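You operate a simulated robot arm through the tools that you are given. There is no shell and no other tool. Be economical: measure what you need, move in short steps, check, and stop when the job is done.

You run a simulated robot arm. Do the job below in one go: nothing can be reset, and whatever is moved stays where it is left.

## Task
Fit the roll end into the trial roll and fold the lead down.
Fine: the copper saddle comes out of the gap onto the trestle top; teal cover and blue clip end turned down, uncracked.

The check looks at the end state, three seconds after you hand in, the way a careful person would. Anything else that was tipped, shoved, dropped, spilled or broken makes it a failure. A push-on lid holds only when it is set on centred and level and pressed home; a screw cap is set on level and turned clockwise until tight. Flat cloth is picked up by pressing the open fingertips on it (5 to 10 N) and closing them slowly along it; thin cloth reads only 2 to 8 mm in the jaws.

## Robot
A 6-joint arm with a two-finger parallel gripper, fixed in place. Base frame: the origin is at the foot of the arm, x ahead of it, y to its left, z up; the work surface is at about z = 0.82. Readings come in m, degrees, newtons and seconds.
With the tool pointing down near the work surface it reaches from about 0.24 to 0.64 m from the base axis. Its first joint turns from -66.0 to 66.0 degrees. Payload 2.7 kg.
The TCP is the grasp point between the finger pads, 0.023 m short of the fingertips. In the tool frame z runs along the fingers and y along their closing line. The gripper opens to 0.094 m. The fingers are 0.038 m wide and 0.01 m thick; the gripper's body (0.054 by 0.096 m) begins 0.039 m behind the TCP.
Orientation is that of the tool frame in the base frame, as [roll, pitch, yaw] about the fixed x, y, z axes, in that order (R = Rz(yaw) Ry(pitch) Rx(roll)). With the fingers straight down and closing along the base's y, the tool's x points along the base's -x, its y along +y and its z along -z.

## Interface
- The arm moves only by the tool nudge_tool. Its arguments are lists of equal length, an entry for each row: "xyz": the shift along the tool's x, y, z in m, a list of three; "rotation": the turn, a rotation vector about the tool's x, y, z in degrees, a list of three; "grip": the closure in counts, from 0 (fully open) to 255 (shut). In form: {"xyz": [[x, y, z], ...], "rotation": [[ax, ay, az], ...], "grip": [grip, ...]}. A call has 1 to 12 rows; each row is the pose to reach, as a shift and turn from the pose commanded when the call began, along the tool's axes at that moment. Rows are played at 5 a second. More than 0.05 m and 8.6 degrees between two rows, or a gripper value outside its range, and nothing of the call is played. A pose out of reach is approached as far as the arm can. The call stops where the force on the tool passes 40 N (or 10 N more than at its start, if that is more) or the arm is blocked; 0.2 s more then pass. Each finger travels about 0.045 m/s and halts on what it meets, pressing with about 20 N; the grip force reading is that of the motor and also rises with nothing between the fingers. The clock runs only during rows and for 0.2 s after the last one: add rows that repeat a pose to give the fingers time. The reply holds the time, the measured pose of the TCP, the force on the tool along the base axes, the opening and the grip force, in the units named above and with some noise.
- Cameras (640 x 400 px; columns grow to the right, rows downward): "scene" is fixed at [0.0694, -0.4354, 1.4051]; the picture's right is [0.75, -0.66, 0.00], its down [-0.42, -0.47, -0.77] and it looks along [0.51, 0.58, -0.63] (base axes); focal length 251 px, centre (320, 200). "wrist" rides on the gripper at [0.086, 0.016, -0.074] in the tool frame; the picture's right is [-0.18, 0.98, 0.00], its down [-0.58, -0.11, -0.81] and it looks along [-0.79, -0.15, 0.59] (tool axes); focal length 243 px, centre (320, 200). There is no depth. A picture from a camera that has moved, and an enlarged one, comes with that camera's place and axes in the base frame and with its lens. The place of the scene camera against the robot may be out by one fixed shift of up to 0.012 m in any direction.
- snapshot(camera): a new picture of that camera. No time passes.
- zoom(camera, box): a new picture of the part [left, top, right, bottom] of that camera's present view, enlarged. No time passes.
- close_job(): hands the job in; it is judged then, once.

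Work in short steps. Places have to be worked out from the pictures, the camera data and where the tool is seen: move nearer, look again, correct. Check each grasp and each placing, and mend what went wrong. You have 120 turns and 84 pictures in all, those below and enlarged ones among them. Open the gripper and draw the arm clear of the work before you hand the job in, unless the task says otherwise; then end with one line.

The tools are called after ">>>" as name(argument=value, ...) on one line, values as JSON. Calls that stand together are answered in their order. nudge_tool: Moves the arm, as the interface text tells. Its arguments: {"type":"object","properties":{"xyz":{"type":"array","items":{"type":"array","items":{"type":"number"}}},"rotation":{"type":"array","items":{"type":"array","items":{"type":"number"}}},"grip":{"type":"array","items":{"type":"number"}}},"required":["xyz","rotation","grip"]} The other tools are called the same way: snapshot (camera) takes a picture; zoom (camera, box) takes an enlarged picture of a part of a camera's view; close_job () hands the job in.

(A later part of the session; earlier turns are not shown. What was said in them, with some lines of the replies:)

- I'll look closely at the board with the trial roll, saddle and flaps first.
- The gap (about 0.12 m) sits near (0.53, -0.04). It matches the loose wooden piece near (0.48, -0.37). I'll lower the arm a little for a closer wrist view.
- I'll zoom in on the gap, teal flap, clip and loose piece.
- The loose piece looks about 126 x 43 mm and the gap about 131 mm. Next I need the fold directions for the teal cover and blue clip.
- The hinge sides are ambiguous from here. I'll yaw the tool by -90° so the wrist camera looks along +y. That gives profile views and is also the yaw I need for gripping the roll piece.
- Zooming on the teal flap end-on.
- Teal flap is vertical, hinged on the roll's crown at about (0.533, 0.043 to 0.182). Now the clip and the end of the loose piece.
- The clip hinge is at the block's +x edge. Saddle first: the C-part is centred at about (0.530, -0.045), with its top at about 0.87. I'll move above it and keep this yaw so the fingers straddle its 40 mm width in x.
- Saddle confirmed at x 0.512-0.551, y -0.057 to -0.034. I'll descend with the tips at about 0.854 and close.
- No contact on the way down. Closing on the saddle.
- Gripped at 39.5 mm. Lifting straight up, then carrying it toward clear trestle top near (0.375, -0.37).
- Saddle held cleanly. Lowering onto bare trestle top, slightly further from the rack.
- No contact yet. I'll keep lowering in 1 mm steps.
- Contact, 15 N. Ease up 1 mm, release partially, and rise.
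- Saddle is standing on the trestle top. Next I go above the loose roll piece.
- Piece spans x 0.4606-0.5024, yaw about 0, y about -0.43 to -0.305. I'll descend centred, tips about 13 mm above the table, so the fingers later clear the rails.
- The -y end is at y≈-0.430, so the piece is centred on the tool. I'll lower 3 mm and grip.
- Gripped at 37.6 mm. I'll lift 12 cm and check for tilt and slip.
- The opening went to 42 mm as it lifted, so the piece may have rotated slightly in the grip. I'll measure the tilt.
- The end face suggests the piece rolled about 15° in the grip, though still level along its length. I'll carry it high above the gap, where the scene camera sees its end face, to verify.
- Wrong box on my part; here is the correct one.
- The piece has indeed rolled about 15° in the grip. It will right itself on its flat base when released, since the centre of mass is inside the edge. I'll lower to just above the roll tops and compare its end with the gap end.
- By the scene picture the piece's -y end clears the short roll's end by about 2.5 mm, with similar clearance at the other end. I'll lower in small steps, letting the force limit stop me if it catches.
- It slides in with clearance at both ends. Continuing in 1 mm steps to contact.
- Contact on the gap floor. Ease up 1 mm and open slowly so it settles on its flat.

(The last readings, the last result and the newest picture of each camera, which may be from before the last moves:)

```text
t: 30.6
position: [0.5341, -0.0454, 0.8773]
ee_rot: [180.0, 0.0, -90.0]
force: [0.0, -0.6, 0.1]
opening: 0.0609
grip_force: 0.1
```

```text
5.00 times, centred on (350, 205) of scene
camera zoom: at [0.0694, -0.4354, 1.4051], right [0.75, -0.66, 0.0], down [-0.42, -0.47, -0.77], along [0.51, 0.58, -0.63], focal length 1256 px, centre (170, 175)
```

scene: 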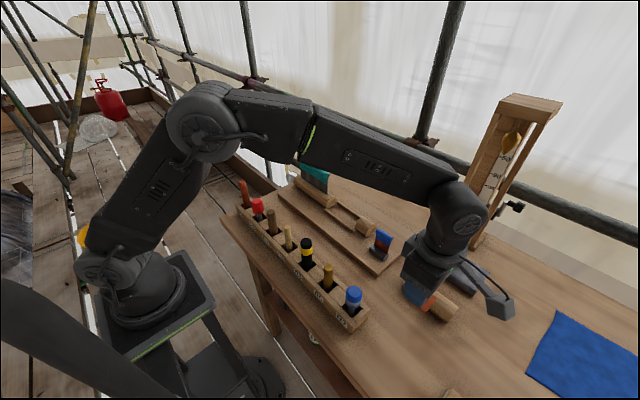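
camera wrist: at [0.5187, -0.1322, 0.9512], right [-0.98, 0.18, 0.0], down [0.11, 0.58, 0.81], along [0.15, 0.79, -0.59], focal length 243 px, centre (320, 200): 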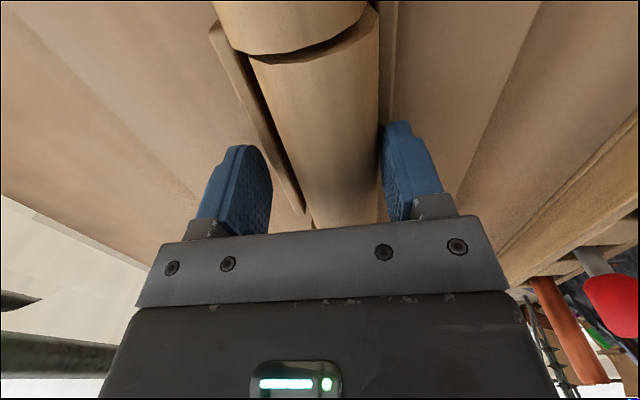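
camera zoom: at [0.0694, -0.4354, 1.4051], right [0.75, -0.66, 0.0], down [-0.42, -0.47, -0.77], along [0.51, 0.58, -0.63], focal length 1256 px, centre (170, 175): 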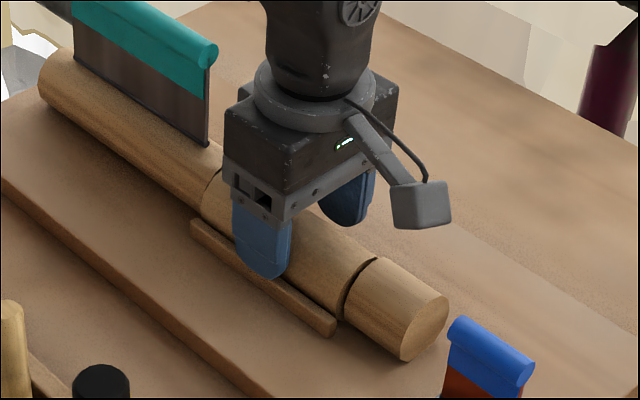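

Released; it seems to have settled toward the -x rail. I'll rise for a clean view.

>>> nudge_tool(xyz=[[0, 0, -0.02], [0, 0, -0.06], [0, 0, -0.1], [0, 0, -0.13], [0, 0, -0.13]], rotation=[[0, 0, 0], [0, 0, 0], [0, 0, 0], [0, 0, 0], [0, 0, 0]], grip=[90, 90, 60, 60, 60])

>>> zoom(camera="wrist", box=[220, 0, 420, 180])

>>> zoom(camera="scene", box=[310, 165, 390, 245])

```text
t: 31.8
position: [0.5326, -0.0476, 1.0076]
ee_rot: [180.0, 0.0, -90.1]
force: [0.6, 0.4, 0.1]
opening: 0.0717
grip_force: 0.1
```

```text
2.22 times, centred on (320, 90) of wrist
camera zoom: at [0.518, -0.1321, 1.0812], right [-0.98, 0.18, 0.0], down [0.11, 0.58, 0.81], along [0.15, 0.79, -0.59], focal length 539 px, centre (320, 444)
```

zoom: 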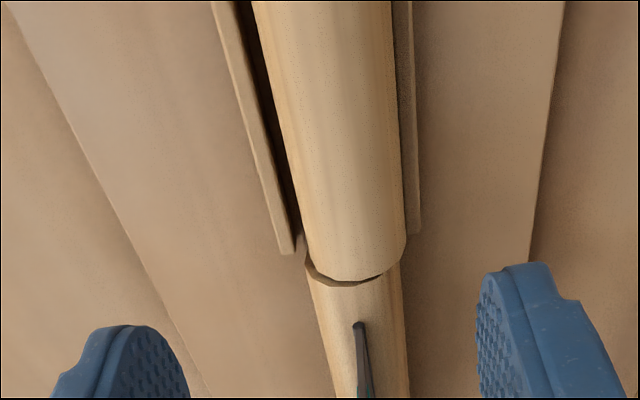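

```text
5.00 times, centred on (350, 205) of scene
camera zoom: at [0.0694, -0.4354, 1.4051], right [0.75, -0.66, 0.0], down [-0.42, -0.47, -0.77], along [0.51, 0.58, -0.63], focal length 1256 px, centre (170, 175)
```

zoom: 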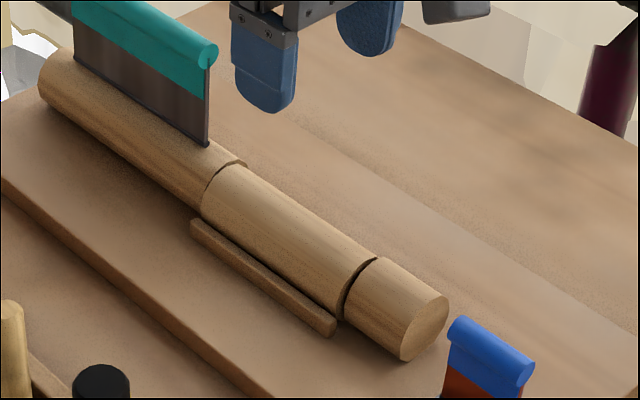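

The piece is down, but it righted itself toward the -x rail: centre at about 0.5275 versus 0.5325. I'll bring the fingers down again, centred, and close only to about 45 mm to nudge it back.

>>> nudge_tool(xyz=[[-0.001, -0.001, 0.04], [-0.001, -0.001, 0.08], [-0.001, -0.001, 0.115], [-0.001, -0.001, 0.129], [-0.001, -0.001, 0.129], [-0.001, -0.001, 0.129], [-0.001, -0.001, 0.129], [-0.001, -0.001, 0.129], [-0.001, -0.001, 0.129], [-0.001, -0.001, 0.129]], rotation=[[0, 0, 0], [0, 0, 0], [0, 0, 0], [0, 0, 0], [0, 0, 0], [0, 0, 0], [0, 0, 0], [0, 0, 0], [0, 0, 0], [0, 0, 0]], grip=[60, 60, 60, 60, 85, 100, 112, 120, 127, 132])

>>> zoom(camera="wrist", box=[200, 0, 440, 200])

```text
t: 34.0
position: [0.5329, -0.0455, 0.8788]
ee_rot: [180.0, 0.0, -89.9]
force: [0.2, 0.1, -0.3]
opening: 0.0455
grip_force: 0.1
```

```text
2.00 times, centred on (320, 100) of wrist
camera zoom: at [0.5193, -0.131, 0.9525], right [-0.98, 0.18, 0.0], down [0.11, 0.58, 0.81], along [0.15, 0.79, -0.59], focal length 485 px, centre (320, 400)
```

zoom: 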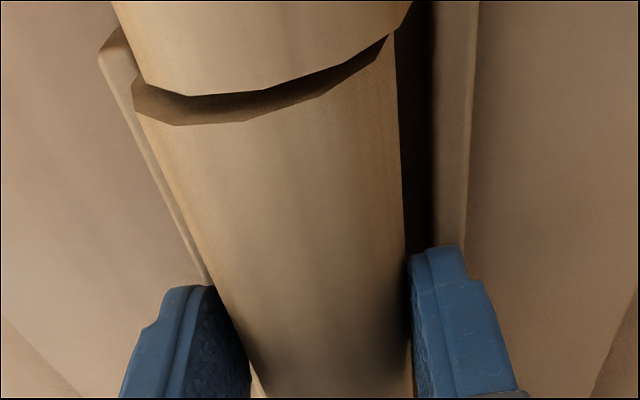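

It moved +x. Opening and rising to check.

>>> nudge_tool(xyz=[[0, 0, 0], [0, 0, 0], [0, 0, -0.03], [0, 0, -0.07], [0, 0, -0.11], [0, 0, -0.13], [0, 0, -0.13]], rotation=[[0, 0, 0], [0, 0, 0], [0, 0, 0], [0, 0, 0], [0, 0, 0], [0, 0, 0], [0, 0, 0]], grip=[110, 70, 60, 60, 60, 60, 60])

>>> zoom(camera="wrist", box=[220, 0, 420, 180])

>>> zoom(camera="scene", box=[320, 175, 380, 240])

```text
t: 35.6
position: [0.5336, -0.0449, 1.008]
ee_rot: [-180.0, 0.0, -90.0]
force: [-0.2, -0.4, 0.1]
opening: 0.0718
grip_force: 0.1
```

```text
2.22 times, centred on (320, 90) of wrist
camera zoom: at [0.5188, -0.1317, 1.0821], right [-0.98, 0.18, 0.0], down [0.11, 0.58, 0.81], along [0.15, 0.79, -0.59], focal length 539 px, centre (320, 444)
```

zoom: 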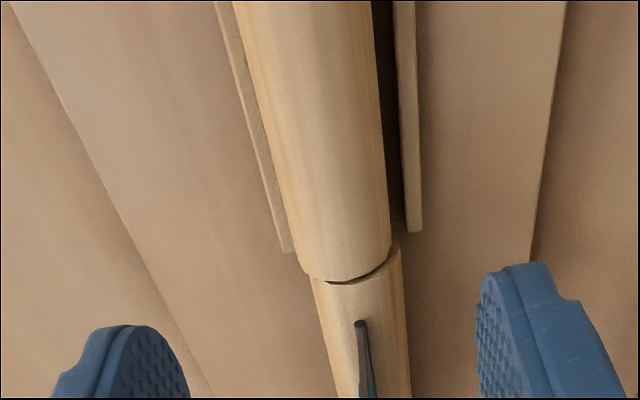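

```text
6.15 times, centred on (350, 208) of scene
camera zoom: at [0.0694, -0.4354, 1.4051], right [0.75, -0.66, 0.0], down [-0.42, -0.47, -0.77], along [0.51, 0.58, -0.63], focal length 1546 px, centre (135, 154)
```

zoom: 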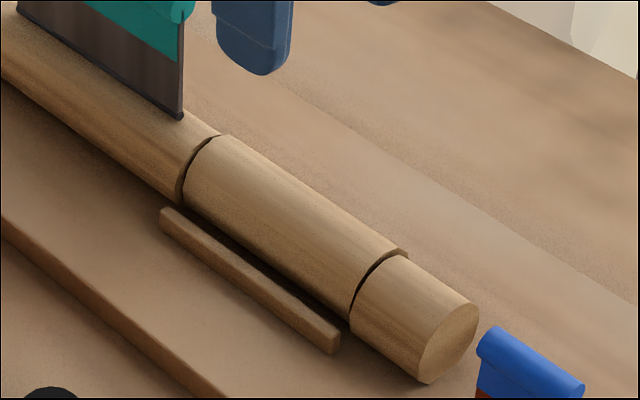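

Now about +2 mm from the line, straight and inside the rails. I'll close the fingers and touch the top to confirm it is seated at the expected height (about 0.882).

>>> nudge_tool(xyz=[[0, 0, 0.02], [0, 0, 0.05], [0, 0, 0.08], [0, 0, 0.093], [0, 0, 0.096], [0, 0, 0.098], [0, 0, 0.1], [0, 0, 0.101], [0, 0, 0.102], [0, 0, 0.103]], rotation=[[0, 0, 0], [0, 0, 0], [0, 0, 0], [0, 0, 0], [0, 0, 0], [0, 0, 0], [0, 0, 0], [0, 0, 0], [0, 0, 0], [0, 0, 0]], grip=[255, 255, 255, 255, 255, 255, 255, 255, 255, 255])

```text
t: 37.8
position: [0.5336, -0.0441, 0.9054]
ee_rot: [-179.9, 0.1, -90.0]
force: [-2.1, -0.1, 7.8]
opening: 0.0
grip_force: 20.0
```

Top contact at 0.882, so it is seated. Next is the teal cover. I'll go up and over, to its +x side at mid-length with closed fingers, about 20 mm off the flap.

>>> nudge_tool(xyz=[[0, 0, -0.04], [0, 0, -0.08], [-0.01, -0.02, -0.11], [-0.05, -0.032, -0.11], [-0.09, -0.032, -0.11], [-0.13, -0.032, -0.11], [-0.156, -0.032, -0.11], [-0.156, -0.032, -0.08], [-0.156, -0.032, -0.05], [-0.156, -0.032, -0.036], [-0.156, -0.032, -0.036]], rotation=[[0, 0, 0], [0, 0, 0], [0, 0, 0], [0, 0, 0], [0, 0, 0], [0, 0, 0], [0, 0, 0], [0, 0, 0], [0, 0, 0], [0, 0, 0], [0, 0, 0]], grip=[255, 255, 255, 255, 255, 255, 255, 255, 255, 255, 255])

>>> snapshot(camera="wrist")

>>> zoom(camera="scene", box=[280, 120, 400, 240])

```text
t: 40.2
position: [0.5663, 0.1115, 0.9412]
ee_rot: [-180.0, 0.0, -90.0]
force: [-0.5, 0.4, -0.3]
opening: 0.0
grip_force: 19.7
```

```text
36 pictures are left
camera wrist: at [0.5512, 0.0254, 1.0156], right [-0.98, 0.18, 0.0], down [0.11, 0.58, 0.81], along [0.15, 0.79, -0.59], focal length 243 px, centre (320, 200)
```

wrist: 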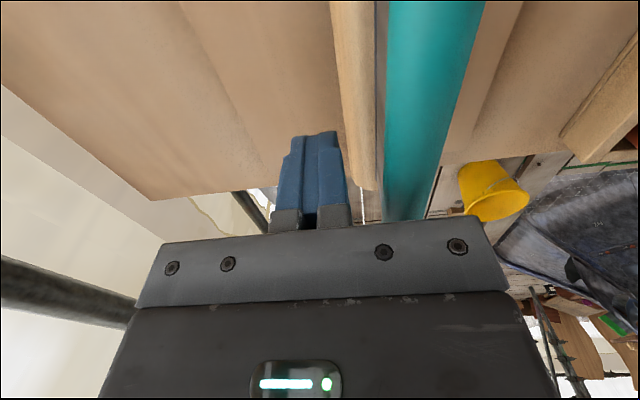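

```text
3.33 times, centred on (340, 180) of scene
camera zoom: at [0.0694, -0.4354, 1.4051], right [0.75, -0.66, 0.0], down [-0.42, -0.47, -0.77], along [0.51, 0.58, -0.63], focal length 837 px, centre (253, 267)
```

zoom: 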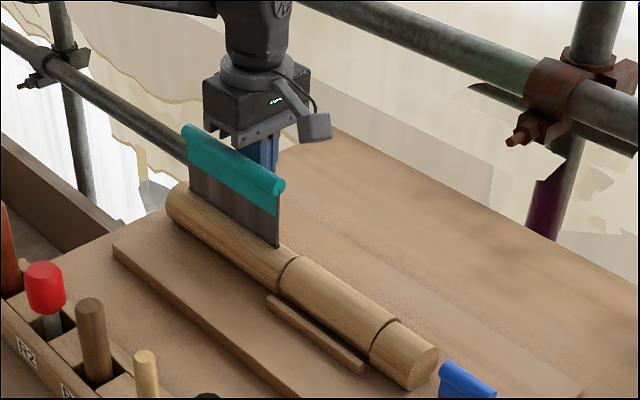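

Slowly pushing -x with a short test stroke to feel the resistance.

>>> nudge_tool(xyz=[[0, 0.005, 0], [0, 0.009, 0], [0, 0.012, 0], [0, 0.014, 0], [0, 0.016, 0], [0, 0.018, 0], [0, 0.02, 0]], rotation=[[0, 0, 0], [0, 0, 0], [0, 0, 0], [0, 0, 0], [0, 0, 0], [0, 0, 0], [0, 0, 0]], grip=[255, 255, 255, 255, 255, 255, 255])

>>> zoom(camera="scene", box=[280, 120, 400, 240])

```text
t: 41.6
position: [0.5519, 0.1115, 0.9411]
ee_rot: [-179.0, 0.2, -90.0]
force: [14.2, 1.6, -7.1]
opening: 0.0
grip_force: 20.3
stopped in row 7: the force on the tool passed its limit (the readings are from after the stop); the commanded pose is now the measured one
```

```text
3.33 times, centred on (340, 180) of scene
camera zoom: at [0.0699, -0.4353, 1.4051], right [0.75, -0.66, 0.0], down [-0.42, -0.47, -0.77], along [0.51, 0.58, -0.63], focal length 837 px, centre (253, 267)
```

zoom: 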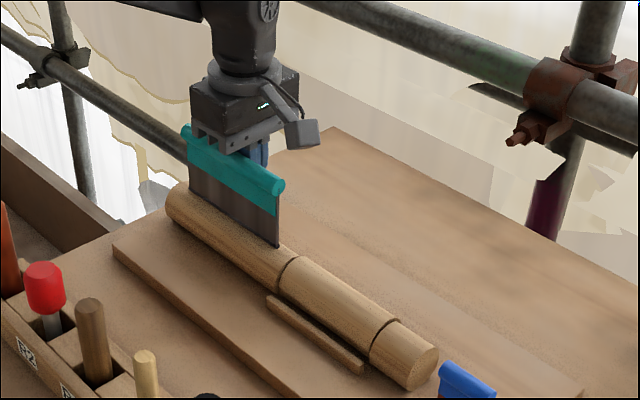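

A hard stop toward -x, so this cover folds to +x. I'll back off, go over the top, and come from the -x side.

>>> nudge_tool(xyz=[[0, -0.012, 0], [0, -0.012, -0.04], [0, -0.012, -0.065], [0, 0.03, -0.065], [0, 0.055, -0.065], [0, 0.055, -0.03], [0, 0.055, 0], [0, 0.055, 0]], rotation=[[0, 0, 0], [0, 0, 0], [0, 0, 0], [0, 0, 0], [0, 0, 0], [0, 0, 0], [0, 0, 0], [0, 0, 0]], grip=[255, 255, 255, 255, 255, 255, 255, 255])

>>> nudge_tool(xyz=[[0, -0.005, 0], [0, -0.008, 0], [0, -0.011, 0], [0, -0.013, 0], [0, -0.015, 0], [0, -0.017, 0]], rotation=[[0, 0, 0], [0, 0, 0], [0, 0, 0], [0, 0, 0], [0, 0, 0], [0, 0, 0]], grip=[255, 255, 255, 255, 255, 255])

>>> snapshot(camera="wrist")

```text
t: 43.5
position: [0.4961, 0.111, 0.9409]
ee_rot: [-179.3, 0.1, -90.0]
force: [-1.1, 0.1, 0.6]
opening: 0.0
grip_force: 20.2
```

```text
t: 44.9
position: [0.5111, 0.1102, 0.941]
ee_rot: [-179.2, 0.1, -90.0]
force: [-4.5, 0.0, 2.8]
opening: 0.0
grip_force: 19.5
```

```text
33 pictures are left
camera wrist: at [0.4968, 0.0249, 1.0153], right [-0.98, 0.18, -0.01], down [0.1, 0.58, 0.81], along [0.16, 0.79, -0.59], focal length 243 px, centre (320, 200)
```

wrist: 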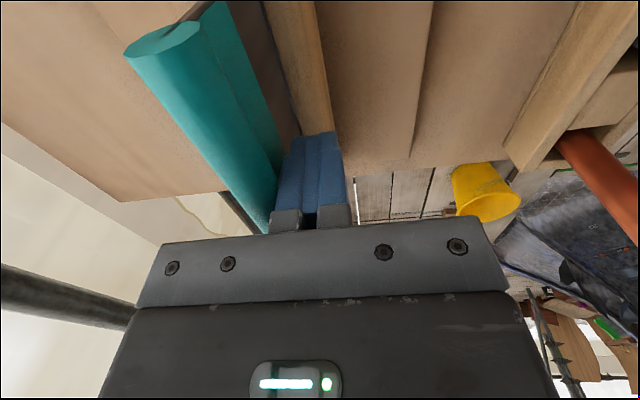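

It yields at about 4.5 N toward +x. Continuing slowly.

>>> nudge_tool(xyz=[[0, -0.003, 0], [0, -0.006, 0], [0, -0.009, 0], [0, -0.012, 0], [0, -0.015, 0], [0, -0.018, 0], [0, -0.021, 0], [0, -0.024, 0], [0, -0.027, 0], [0, -0.03, 0]], rotation=[[0, 0, 0], [0, 0, 0], [0, 0, 0], [0, 0, 0], [0, 0, 0], [0, 0, 0], [0, 0, 0], [0, 0, 0], [0, 0, 0], [0, 0, 0]], grip=[255, 255, 255, 255, 255, 255, 255, 255, 255, 255])

>>> zoom(camera="scene", box=[280, 120, 400, 240])

```text
t: 47.0
position: [0.5432, 0.1118, 0.9426]
ee_rot: [-179.3, 0.1, -89.9]
force: [-8.7, 2.2, -1.9]
opening: 0.0001
grip_force: 19.7
```

```text
3.33 times, centred on (340, 180) of scene
camera zoom: at [0.0692, -0.4353, 1.4051], right [0.75, -0.66, 0.0], down [-0.42, -0.47, -0.77], along [0.51, 0.58, -0.63], focal length 837 px, centre (253, 267)
```

zoom: 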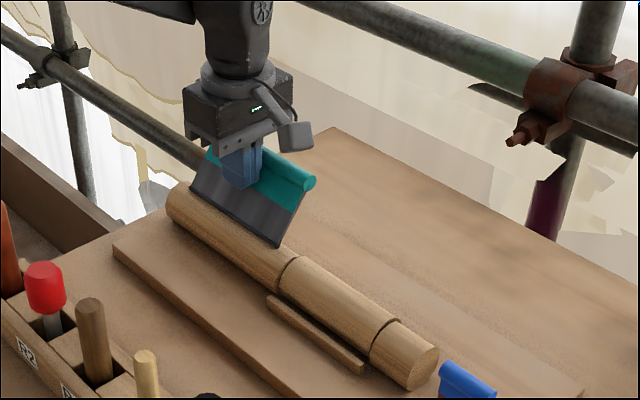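

Bending smoothly. Continuing +x, then starting to press down.

>>> nudge_tool(xyz=[[0, -0.003, 0], [0, -0.006, 0], [0, -0.009, 0], [0, -0.012, 0], [0, -0.015, 0], [0, -0.018, 0], [0, -0.021, 0], [0, -0.023, 0.002], [0, -0.025, 0.004], [0, -0.026, 0.007], [0, -0.027, 0.01]], rotation=[[0, 0, 0], [0, 0, 0], [0, 0, 0], [0, 0, 0], [0, 0, 0], [0, 0, 0], [0, 0, 0], [0, 0, 0], [0, 0, 0], [0, 0, 0], [0, 0, 0]], grip=[255, 255, 255, 255, 255, 255, 255, 255, 255, 255, 255])

>>> zoom(camera="scene", box=[280, 120, 400, 240])

```text
t: 49.5
position: [0.5702, 0.1112, 0.9329]
ee_rot: [-179.2, 0.2, -90.0]
force: [-0.6, -0.8, 4.2]
opening: 0.0001
grip_force: 19.6
```

```text
3.33 times, centred on (340, 180) of scene
camera zoom: at [0.0693, -0.4354, 1.4051], right [0.75, -0.66, 0.0], down [-0.42, -0.47, -0.77], along [0.51, 0.58, -0.63], focal length 837 px, centre (253, 267)
```

zoom: 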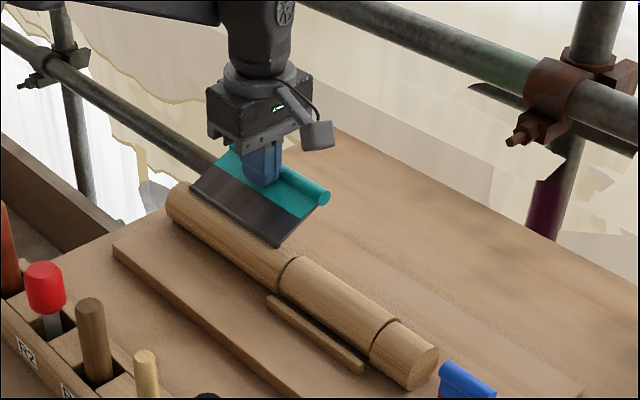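

Flap is at about 55°. Now pressing down slowly just inboard of the rod.

>>> nudge_tool(xyz=[[0, 0, 0.003], [0, 0, 0.006], [0, 0, 0.009], [0, 0, 0.012], [0, 0, 0.015], [0, 0, 0.018], [0, 0, 0.021], [0, 0, 0.024], [0, 0, 0.027], [0, 0, 0.03]], rotation=[[0, 0, 0], [0, 0, 0], [0, 0, 0], [0, 0, 0], [0, 0, 0], [0, 0, 0], [0, 0, 0], [0, 0, 0], [0, 0, 0], [0, 0, 0]], grip=[255, 255, 255, 255, 255, 255, 255, 255, 255, 255])

>>> zoom(camera="scene", box=[280, 120, 400, 240])

```text
t: 51.7
position: [0.5709, 0.1109, 0.9075]
ee_rot: [-179.1, 0.2, -89.8]
force: [-3.3, -0.2, 5.1]
opening: 0.0
grip_force: 19.6
stopped in row 10: the force on the tool passed its limit (the readings are from after the stop); the commanded pose is now the measured one
```

```text
3.33 times, centred on (340, 180) of scene
camera zoom: at [0.0693, -0.4354, 1.4051], right [0.75, -0.66, 0.0], down [-0.42, -0.47, -0.77], along [0.51, 0.58, -0.63], focal length 837 px, centre (253, 267)
```

zoom: 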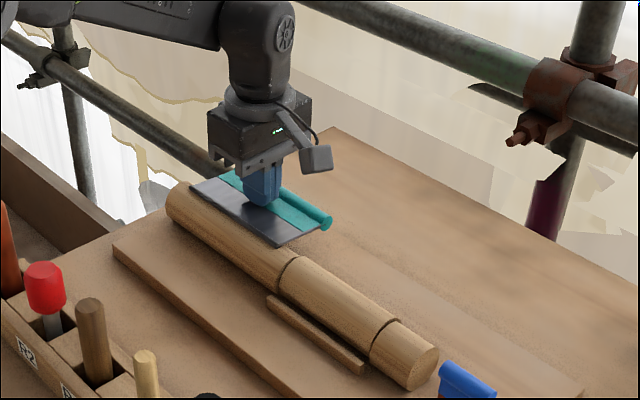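

The flap reached a stop at about horizontal. Lifting off to see whether it stays.

>>> nudge_tool(xyz=[[0, 0, -0.01], [0, 0, -0.04], [0, 0, -0.08], [0, 0, -0.11], [0, 0, -0.11]], rotation=[[0, 0, 0], [0, 0, 0], [0, 0, 0], [0, 0, 0], [0, 0, 0]], grip=[255, 255, 255, 255, 255])

>>> zoom(camera="scene", box=[290, 150, 370, 230])

>>> snapshot(camera="wrist")

```text
t: 52.9
position: [0.5694, 0.1126, 1.0183]
ee_rot: [-179.2, 0.1, -89.9]
force: [-0.3, 0.2, -0.3]
opening: 0.0
grip_force: 20.2
```

```text
5.00 times, centred on (330, 190) of scene
camera zoom: at [0.0694, -0.4354, 1.4051], right [0.75, -0.66, 0.0], down [-0.42, -0.47, -0.77], along [0.51, 0.58, -0.63], focal length 1256 px, centre (270, 250)
```

zoom: 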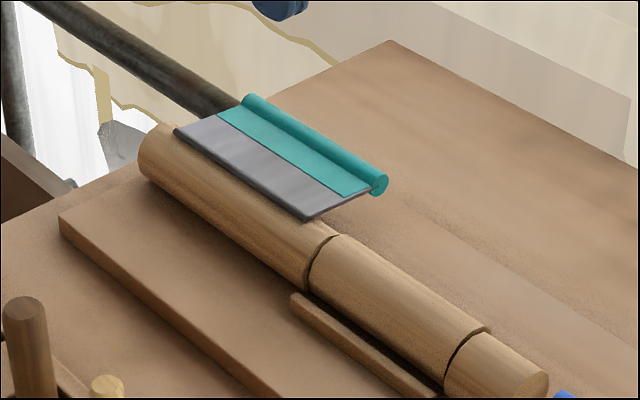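

```text
28 pictures are left
camera wrist: at [0.5536, 0.026, 1.0913], right [-0.98, 0.18, -0.02], down [0.1, 0.58, 0.81], along [0.16, 0.79, -0.59], focal length 243 px, centre (320, 200)
```

wrist: 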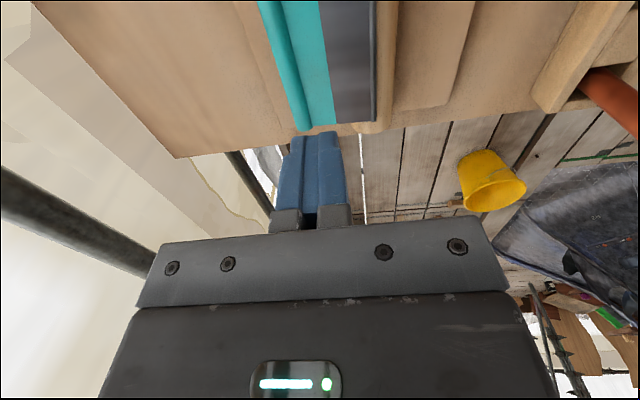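

The cover stays flat against the roll crown. On to the blue clip: travel high to its -x side.

>>> nudge_tool(xyz=[[0.04, 0.01, 0], [0.08, 0.025, 0], [0.12, 0.04, 0], [0.16, 0.055, 0], [0.2, 0.07, 0], [0.24, 0.085, 0], [0.28, 0.099, 0], [0.31, 0.099, 0], [0.3236, 0.099, 0], [0.3236, 0.099, 0.03], [0.3236, 0.099, 0.03]], rotation=[[0, 0, 0], [0, 0, 0], [0, 0, 0], [0, 0, 0], [0, 0, 0], [0, 0, 0], [0, 0, 0], [0, 0, 0], [0, 0, 0], [0, 0, 0], [0, 0, 0]], grip=[255, 255, 255, 255, 255, 255, 255, 255, 255, 255, 255])

>>> zoom(camera="scene", box=[340, 190, 430, 280])

>>> snapshot(camera="wrist")

```text
t: 55.3
position: [0.4715, -0.2124, 0.985]
ee_rot: [-179.1, 0.1, -90.1]
force: [0.0, 0.3, -0.6]
opening: 0.0001
grip_force: 19.8
```

```text
4.44 times, centred on (385, 235) of scene
camera zoom: at [0.0694, -0.4354, 1.4051], right [0.75, -0.66, 0.0], down [-0.42, -0.47, -0.77], along [0.51, 0.58, -0.63], focal length 1116 px, centre (31, 44)
```

zoom: 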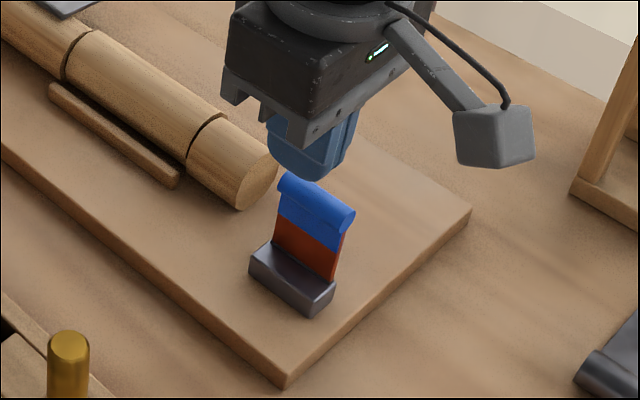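

```text
26 pictures are left
camera wrist: at [0.455, -0.2989, 1.0586], right [-0.98, 0.18, -0.02], down [0.1, 0.58, 0.81], along [0.16, 0.79, -0.59], focal length 243 px, centre (320, 200)
```

wrist: 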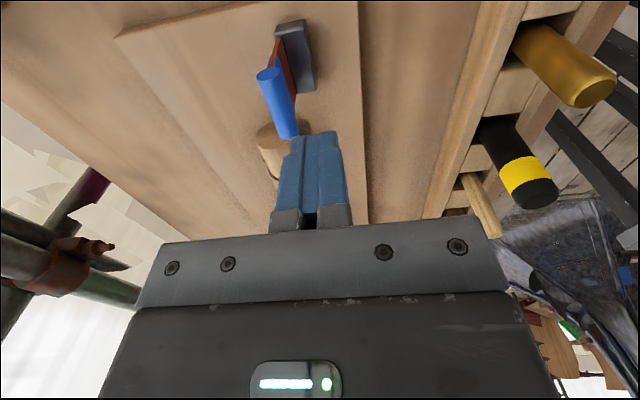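

Clip rod at x≈0.504, y -0.231 to -0.179, top at about 0.91. I'll descend on its -x side, then push gently +x in millimetre steps to test.

>>> nudge_tool(xyz=[[-0.006, 0, 0.03], [-0.006, 0, 0.06], [-0.006, 0, 0.075], [-0.006, -0.005, 0.075], [-0.006, -0.01, 0.075], [-0.006, -0.013, 0.075], [-0.006, -0.015, 0.075], [-0.006, -0.016, 0.075], [-0.006, -0.017, 0.075]], rotation=[[0, 0, 0], [0, 0, 0], [0, 0, 0], [0, 0, 0], [0, 0, 0], [0, 0, 0], [0, 0, 0], [0, 0, 0], [0, 0, 0]], grip=[255, 255, 255, 255, 255, 255, 255, 255, 255])

```text
t: 57.3
position: [0.4889, -0.2059, 0.9116]
ee_rot: [-179.1, 0.0, -90.0]
force: [-0.9, 0.3, -0.9]
opening: 0.0
grip_force: 19.8
```

>>> nudge_tool(xyz=[[0, -0.001, 0], [0, -0.002, 0], [0, -0.003, 0], [0, -0.004, 0]], rotation=[[0, 0, 0], [0, 0, 0], [0, 0, 0], [0, 0, 0]], grip=[255, 255, 255, 255])

>>> zoom(camera="scene", box=[340, 190, 430, 280])

```text
t: 58.3
position: [0.4929, -0.2057, 0.911]
ee_rot: [-179.1, 0.1, -90.0]
force: [-0.4, -0.1, -1.3]
opening: 0.0
grip_force: 20.2
```

```text
4.44 times, centred on (385, 235) of scene
camera zoom: at [0.0694, -0.4354, 1.4051], right [0.75, -0.66, 0.0], down [-0.42, -0.47, -0.77], along [0.51, 0.58, -0.63], focal length 1116 px, centre (31, 44)
```

zoom: 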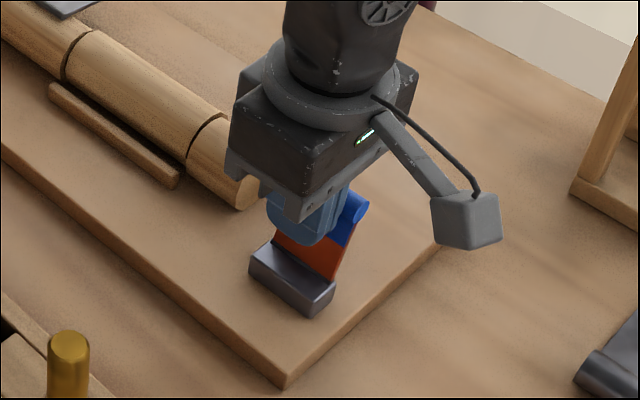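

It yields +x easily. Continuing slowly, then pressing down.

>>> nudge_tool(xyz=[[0, -0.003, 0], [0, -0.006, 0], [0, -0.009, 0], [0, -0.012, 0], [0, -0.015, 0], [0, -0.018, 0], [0, -0.021, 0], [0, -0.024, 0], [0, -0.026, 0.002], [0, -0.027, 0.004]], rotation=[[0, 0, 0], [0, 0, 0], [0, 0, 0], [0, 0, 0], [0, 0, 0], [0, 0, 0], [0, 0, 0], [0, 0, 0], [0, 0, 0], [0, 0, 0]], grip=[255, 255, 255, 255, 255, 255, 255, 255, 255, 255])

>>> zoom(camera="scene", box=[340, 190, 430, 280])

```text
t: 60.5
position: [0.5203, -0.2056, 0.9081]
ee_rot: [-179.1, 0.0, -89.9]
force: [0.3, -0.2, 2.4]
opening: 0.0003
grip_force: 20.1
```

```text
4.44 times, centred on (385, 235) of scene
camera zoom: at [0.0694, -0.4354, 1.4051], right [0.75, -0.66, 0.0], down [-0.42, -0.47, -0.77], along [0.51, 0.58, -0.63], focal length 1116 px, centre (31, 44)
```

zoom: 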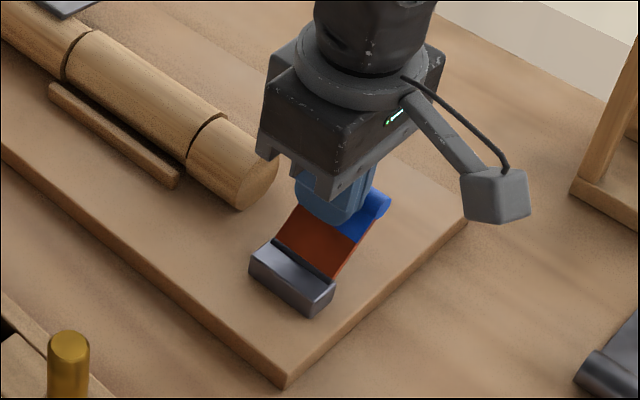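

At about 45°. Now pressing down.

>>> nudge_tool(xyz=[[0, -0.003, 0.002], [0, -0.006, 0.004], [0, -0.006, 0.0065], [0, -0.006, 0.009], [0, -0.006, 0.0115], [0, -0.006, 0.014], [0, -0.006, 0.0165], [0, -0.006, 0.019], [0, -0.006, 0.0215], [0, -0.006, 0.024], [0, -0.006, 0.0265]], rotation=[[0, 0, 0], [0, 0, 0], [0, 0, 0], [0, 0, 0], [0, 0, 0], [0, 0, 0], [0, 0, 0], [0, 0, 0], [0, 0, 0], [0, 0, 0], [0, 0, 0]], grip=[255, 255, 255, 255, 255, 255, 255, 255, 255, 255, 255])

>>> zoom(camera="scene", box=[340, 190, 430, 280])

```text
t: 62.9
position: [0.5266, -0.2065, 0.881]
ee_rot: [-179.2, 0.1, -90.1]
force: [0.0, 0.3, 3.3]
opening: 0.0001
grip_force: 20.0
```

```text
4.44 times, centred on (385, 235) of scene
camera zoom: at [0.0694, -0.4353, 1.4051], right [0.75, -0.66, 0.0], down [-0.42, -0.47, -0.77], along [0.51, 0.58, -0.63], focal length 1116 px, centre (31, 44)
```

zoom: 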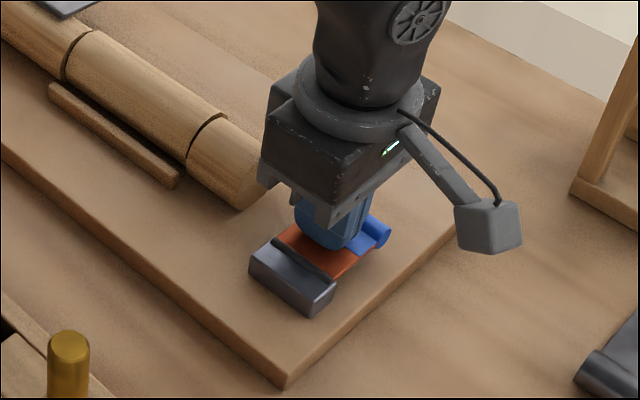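

Nearly horizontal. I'll continue in 1 mm steps until firm.

>>> nudge_tool(xyz=[[0, 0, 0.001], [0, 0, 0.002], [0, 0, 0.003], [0, 0, 0.004]], rotation=[[0, 0, 0], [0, 0, 0], [0, 0, 0], [0, 0, 0]], grip=[255, 255, 255, 255])

```text
t: 63.9
position: [0.5259, -0.2074, 0.8784]
ee_rot: [-178.9, 0.0, -89.8]
force: [-6.7, 2.5, 23.3]
opening: 0.0
grip_force: 20.2
```

Firm stop at horizontal (23 N). I'll back off and check everything.

>>> nudge_tool(xyz=[[0, 0, -0.006], [0, 0, -0.03], [0, 0, -0.07], [0, 0.02, -0.11], [0.03, 0.05, -0.14], [0.06, 0.08, -0.16], [0.06, 0.12, -0.18], [0.06, 0.12, -0.18]], rotation=[[0, 0, 0], [0, 0, 0], [0, 0, 0], [0, 0, 0], [0, 0, 0], [0, 0, 0], [0, 0, 0], [0, 0, 0]], grip=[255, 255, 255, 255, 200, 100, 0, 0])

>>> snapshot(camera="wrist")

>>> snapshot(camera="scene")

```text
refused: row 5 steps farther than a row can; nothing moved
```

```text
22 pictures are left
camera wrist: at [0.5109, -0.2926, 0.9529], right [-0.98, 0.18, -0.02], down [0.09, 0.58, 0.81], along [0.16, 0.79, -0.59], focal length 243 px, centre (320, 200)
```

wrist: 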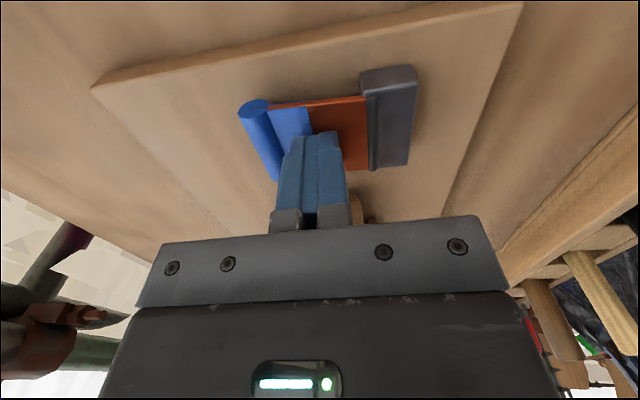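

```text
21 pictures are left
```

scene: 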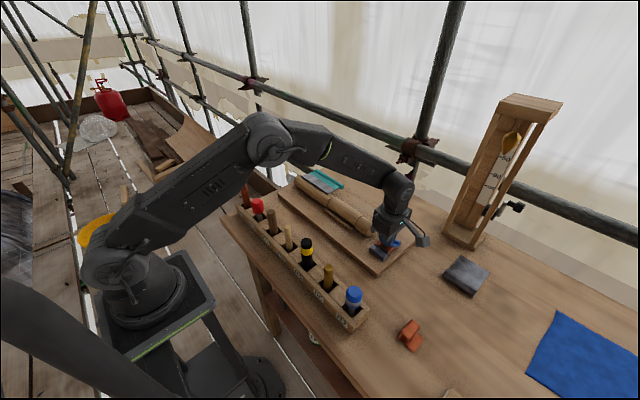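

One step was too large; I'll repeat the retreat with smaller ones.

>>> nudge_tool(xyz=[[0, 0, -0.006], [0, 0, -0.03], [0, 0, -0.07], [0, 0.01, -0.1], [0.015, 0.03, -0.13], [0.03, 0.06, -0.15], [0.03, 0.09, -0.17], [0.03, 0.09, -0.17]], rotation=[[0, 0, 0], [0, 0, 0], [0, 0, 0], [0, 0, 0], [0, 0, 0], [0, 0, 0], [0, 0, 0], [0, 0, 0]], grip=[255, 255, 255, 255, 200, 100, 0, 0])

>>> snapshot(camera="wrist")

>>> zoom(camera="scene", box=[280, 150, 440, 290])

```text
t: 65.7
position: [0.4333, -0.2366, 1.0462]
ee_rot: [-179.1, 0.2, -90.1]
force: [0.5, -0.5, 0.6]
opening: 0.0845
grip_force: 0.0
```

```text
20 pictures are left
camera wrist: at [0.4167, -0.3237, 1.1199], right [-0.98, 0.18, -0.02], down [0.1, 0.58, 0.81], along [0.16, 0.79, -0.59], focal length 243 px, centre (320, 200)
```

wrist: 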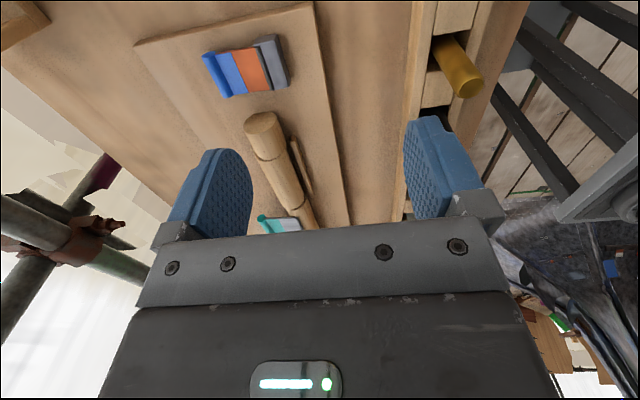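

```text
2.86 times, centred on (360, 220) of scene
camera zoom: at [0.0694, -0.4354, 1.4051], right [0.75, -0.66, 0.0], down [-0.42, -0.47, -0.77], along [0.51, 0.58, -0.63], focal length 718 px, centre (206, 143)
```

zoom: 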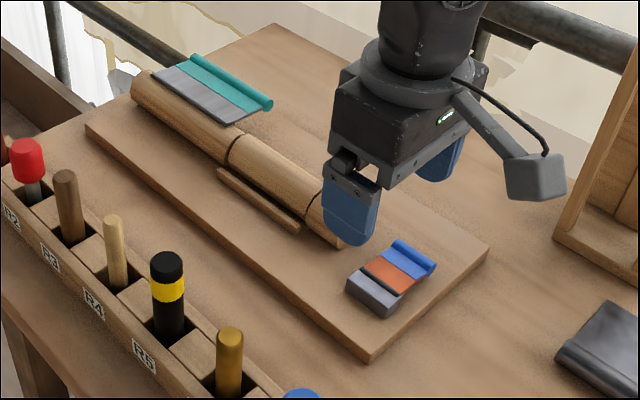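

Both flaps stay down. I'll draw the arm well clear and do a last check of the roll piece and saddle.

>>> nudge_tool(xyz=[[0, 0.03, -0.03], [0, 0.06, -0.06], [0, 0.08, -0.1], [0, 0.08, -0.14], [0, 0.08, -0.14]], rotation=[[0, 0, 0], [0, 0, 0], [0, 0, 0], [0, 0, 0], [0, 0, 0]], grip=[0, 0, 0, 0, 0])

>>> snapshot(camera="scene")

>>> snapshot(camera="wrist")

```text
t: 66.9
position: [0.351, -0.2367, 1.1838]
ee_rot: [-179.1, 0.2, -90.1]
force: [0.4, -0.5, -0.5]
opening: 0.0941
grip_force: 0.0
```

```text
18 pictures are left
```

scene: 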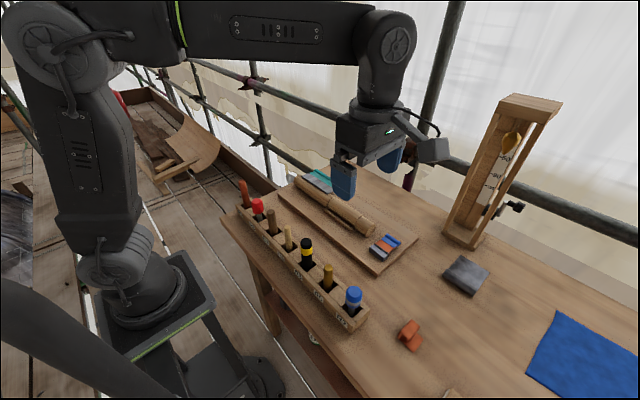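

```text
17 pictures are left
camera wrist: at [0.3352, -0.3233, 1.2577], right [-0.98, 0.18, -0.02], down [0.1, 0.58, 0.81], along [0.16, 0.79, -0.59], focal length 243 px, centre (320, 200)
```

wrist: 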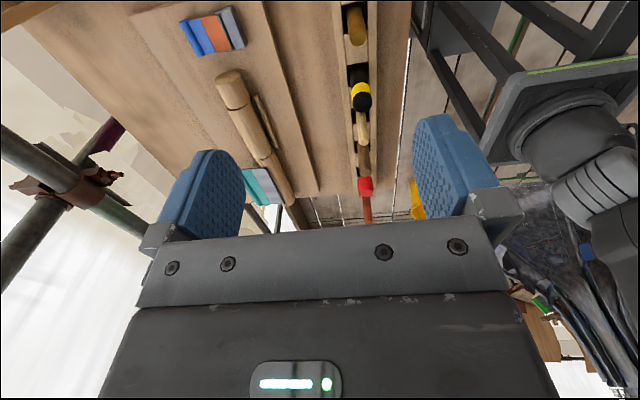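

>>> zoom(camera="wrist", box=[170, 0, 320, 210])

>>> zoom(camera="scene", box=[320, 175, 450, 365])

```text
1.90 times, centred on (245, 105) of wrist
camera zoom: at [0.3352, -0.3233, 1.2577], right [-0.98, 0.18, -0.02], down [0.1, 0.58, 0.81], along [0.16, 0.79, -0.59], focal length 462 px, centre (463, 381)
```

zoom: 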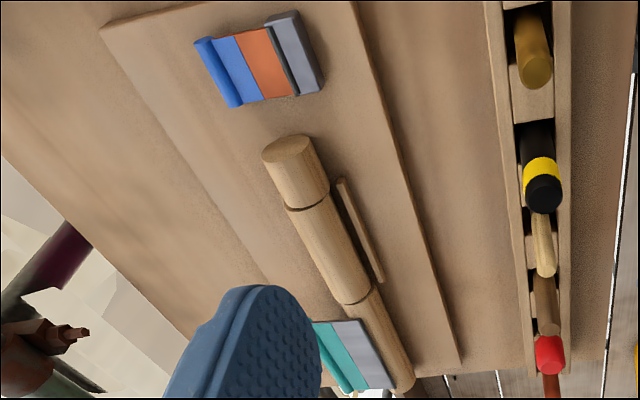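

```text
2.11 times, centred on (385, 270) of scene
camera zoom: at [0.0694, -0.4354, 1.4051], right [0.75, -0.66, 0.0], down [-0.42, -0.47, -0.77], along [0.51, 0.58, -0.63], focal length 529 px, centre (183, 53)
```

zoom: 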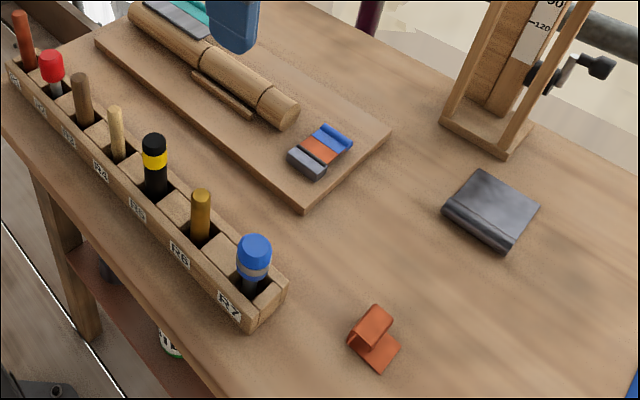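

The saddle is on the trestle top, the roll piece is in line in the gap, both flaps are down, and nothing else has moved. Handing in.

>>> close_job()

```text
The job is handed in.
```

The roll end is seated in the trial roll, about 2 mm off the centre line between the rails. The copper saddle stands on the trestle top, and the teal cover and blue clip end are folded down to their stops with no cracks visible; the teal took one blocked push of about 40 N the wrong way before I folded it.
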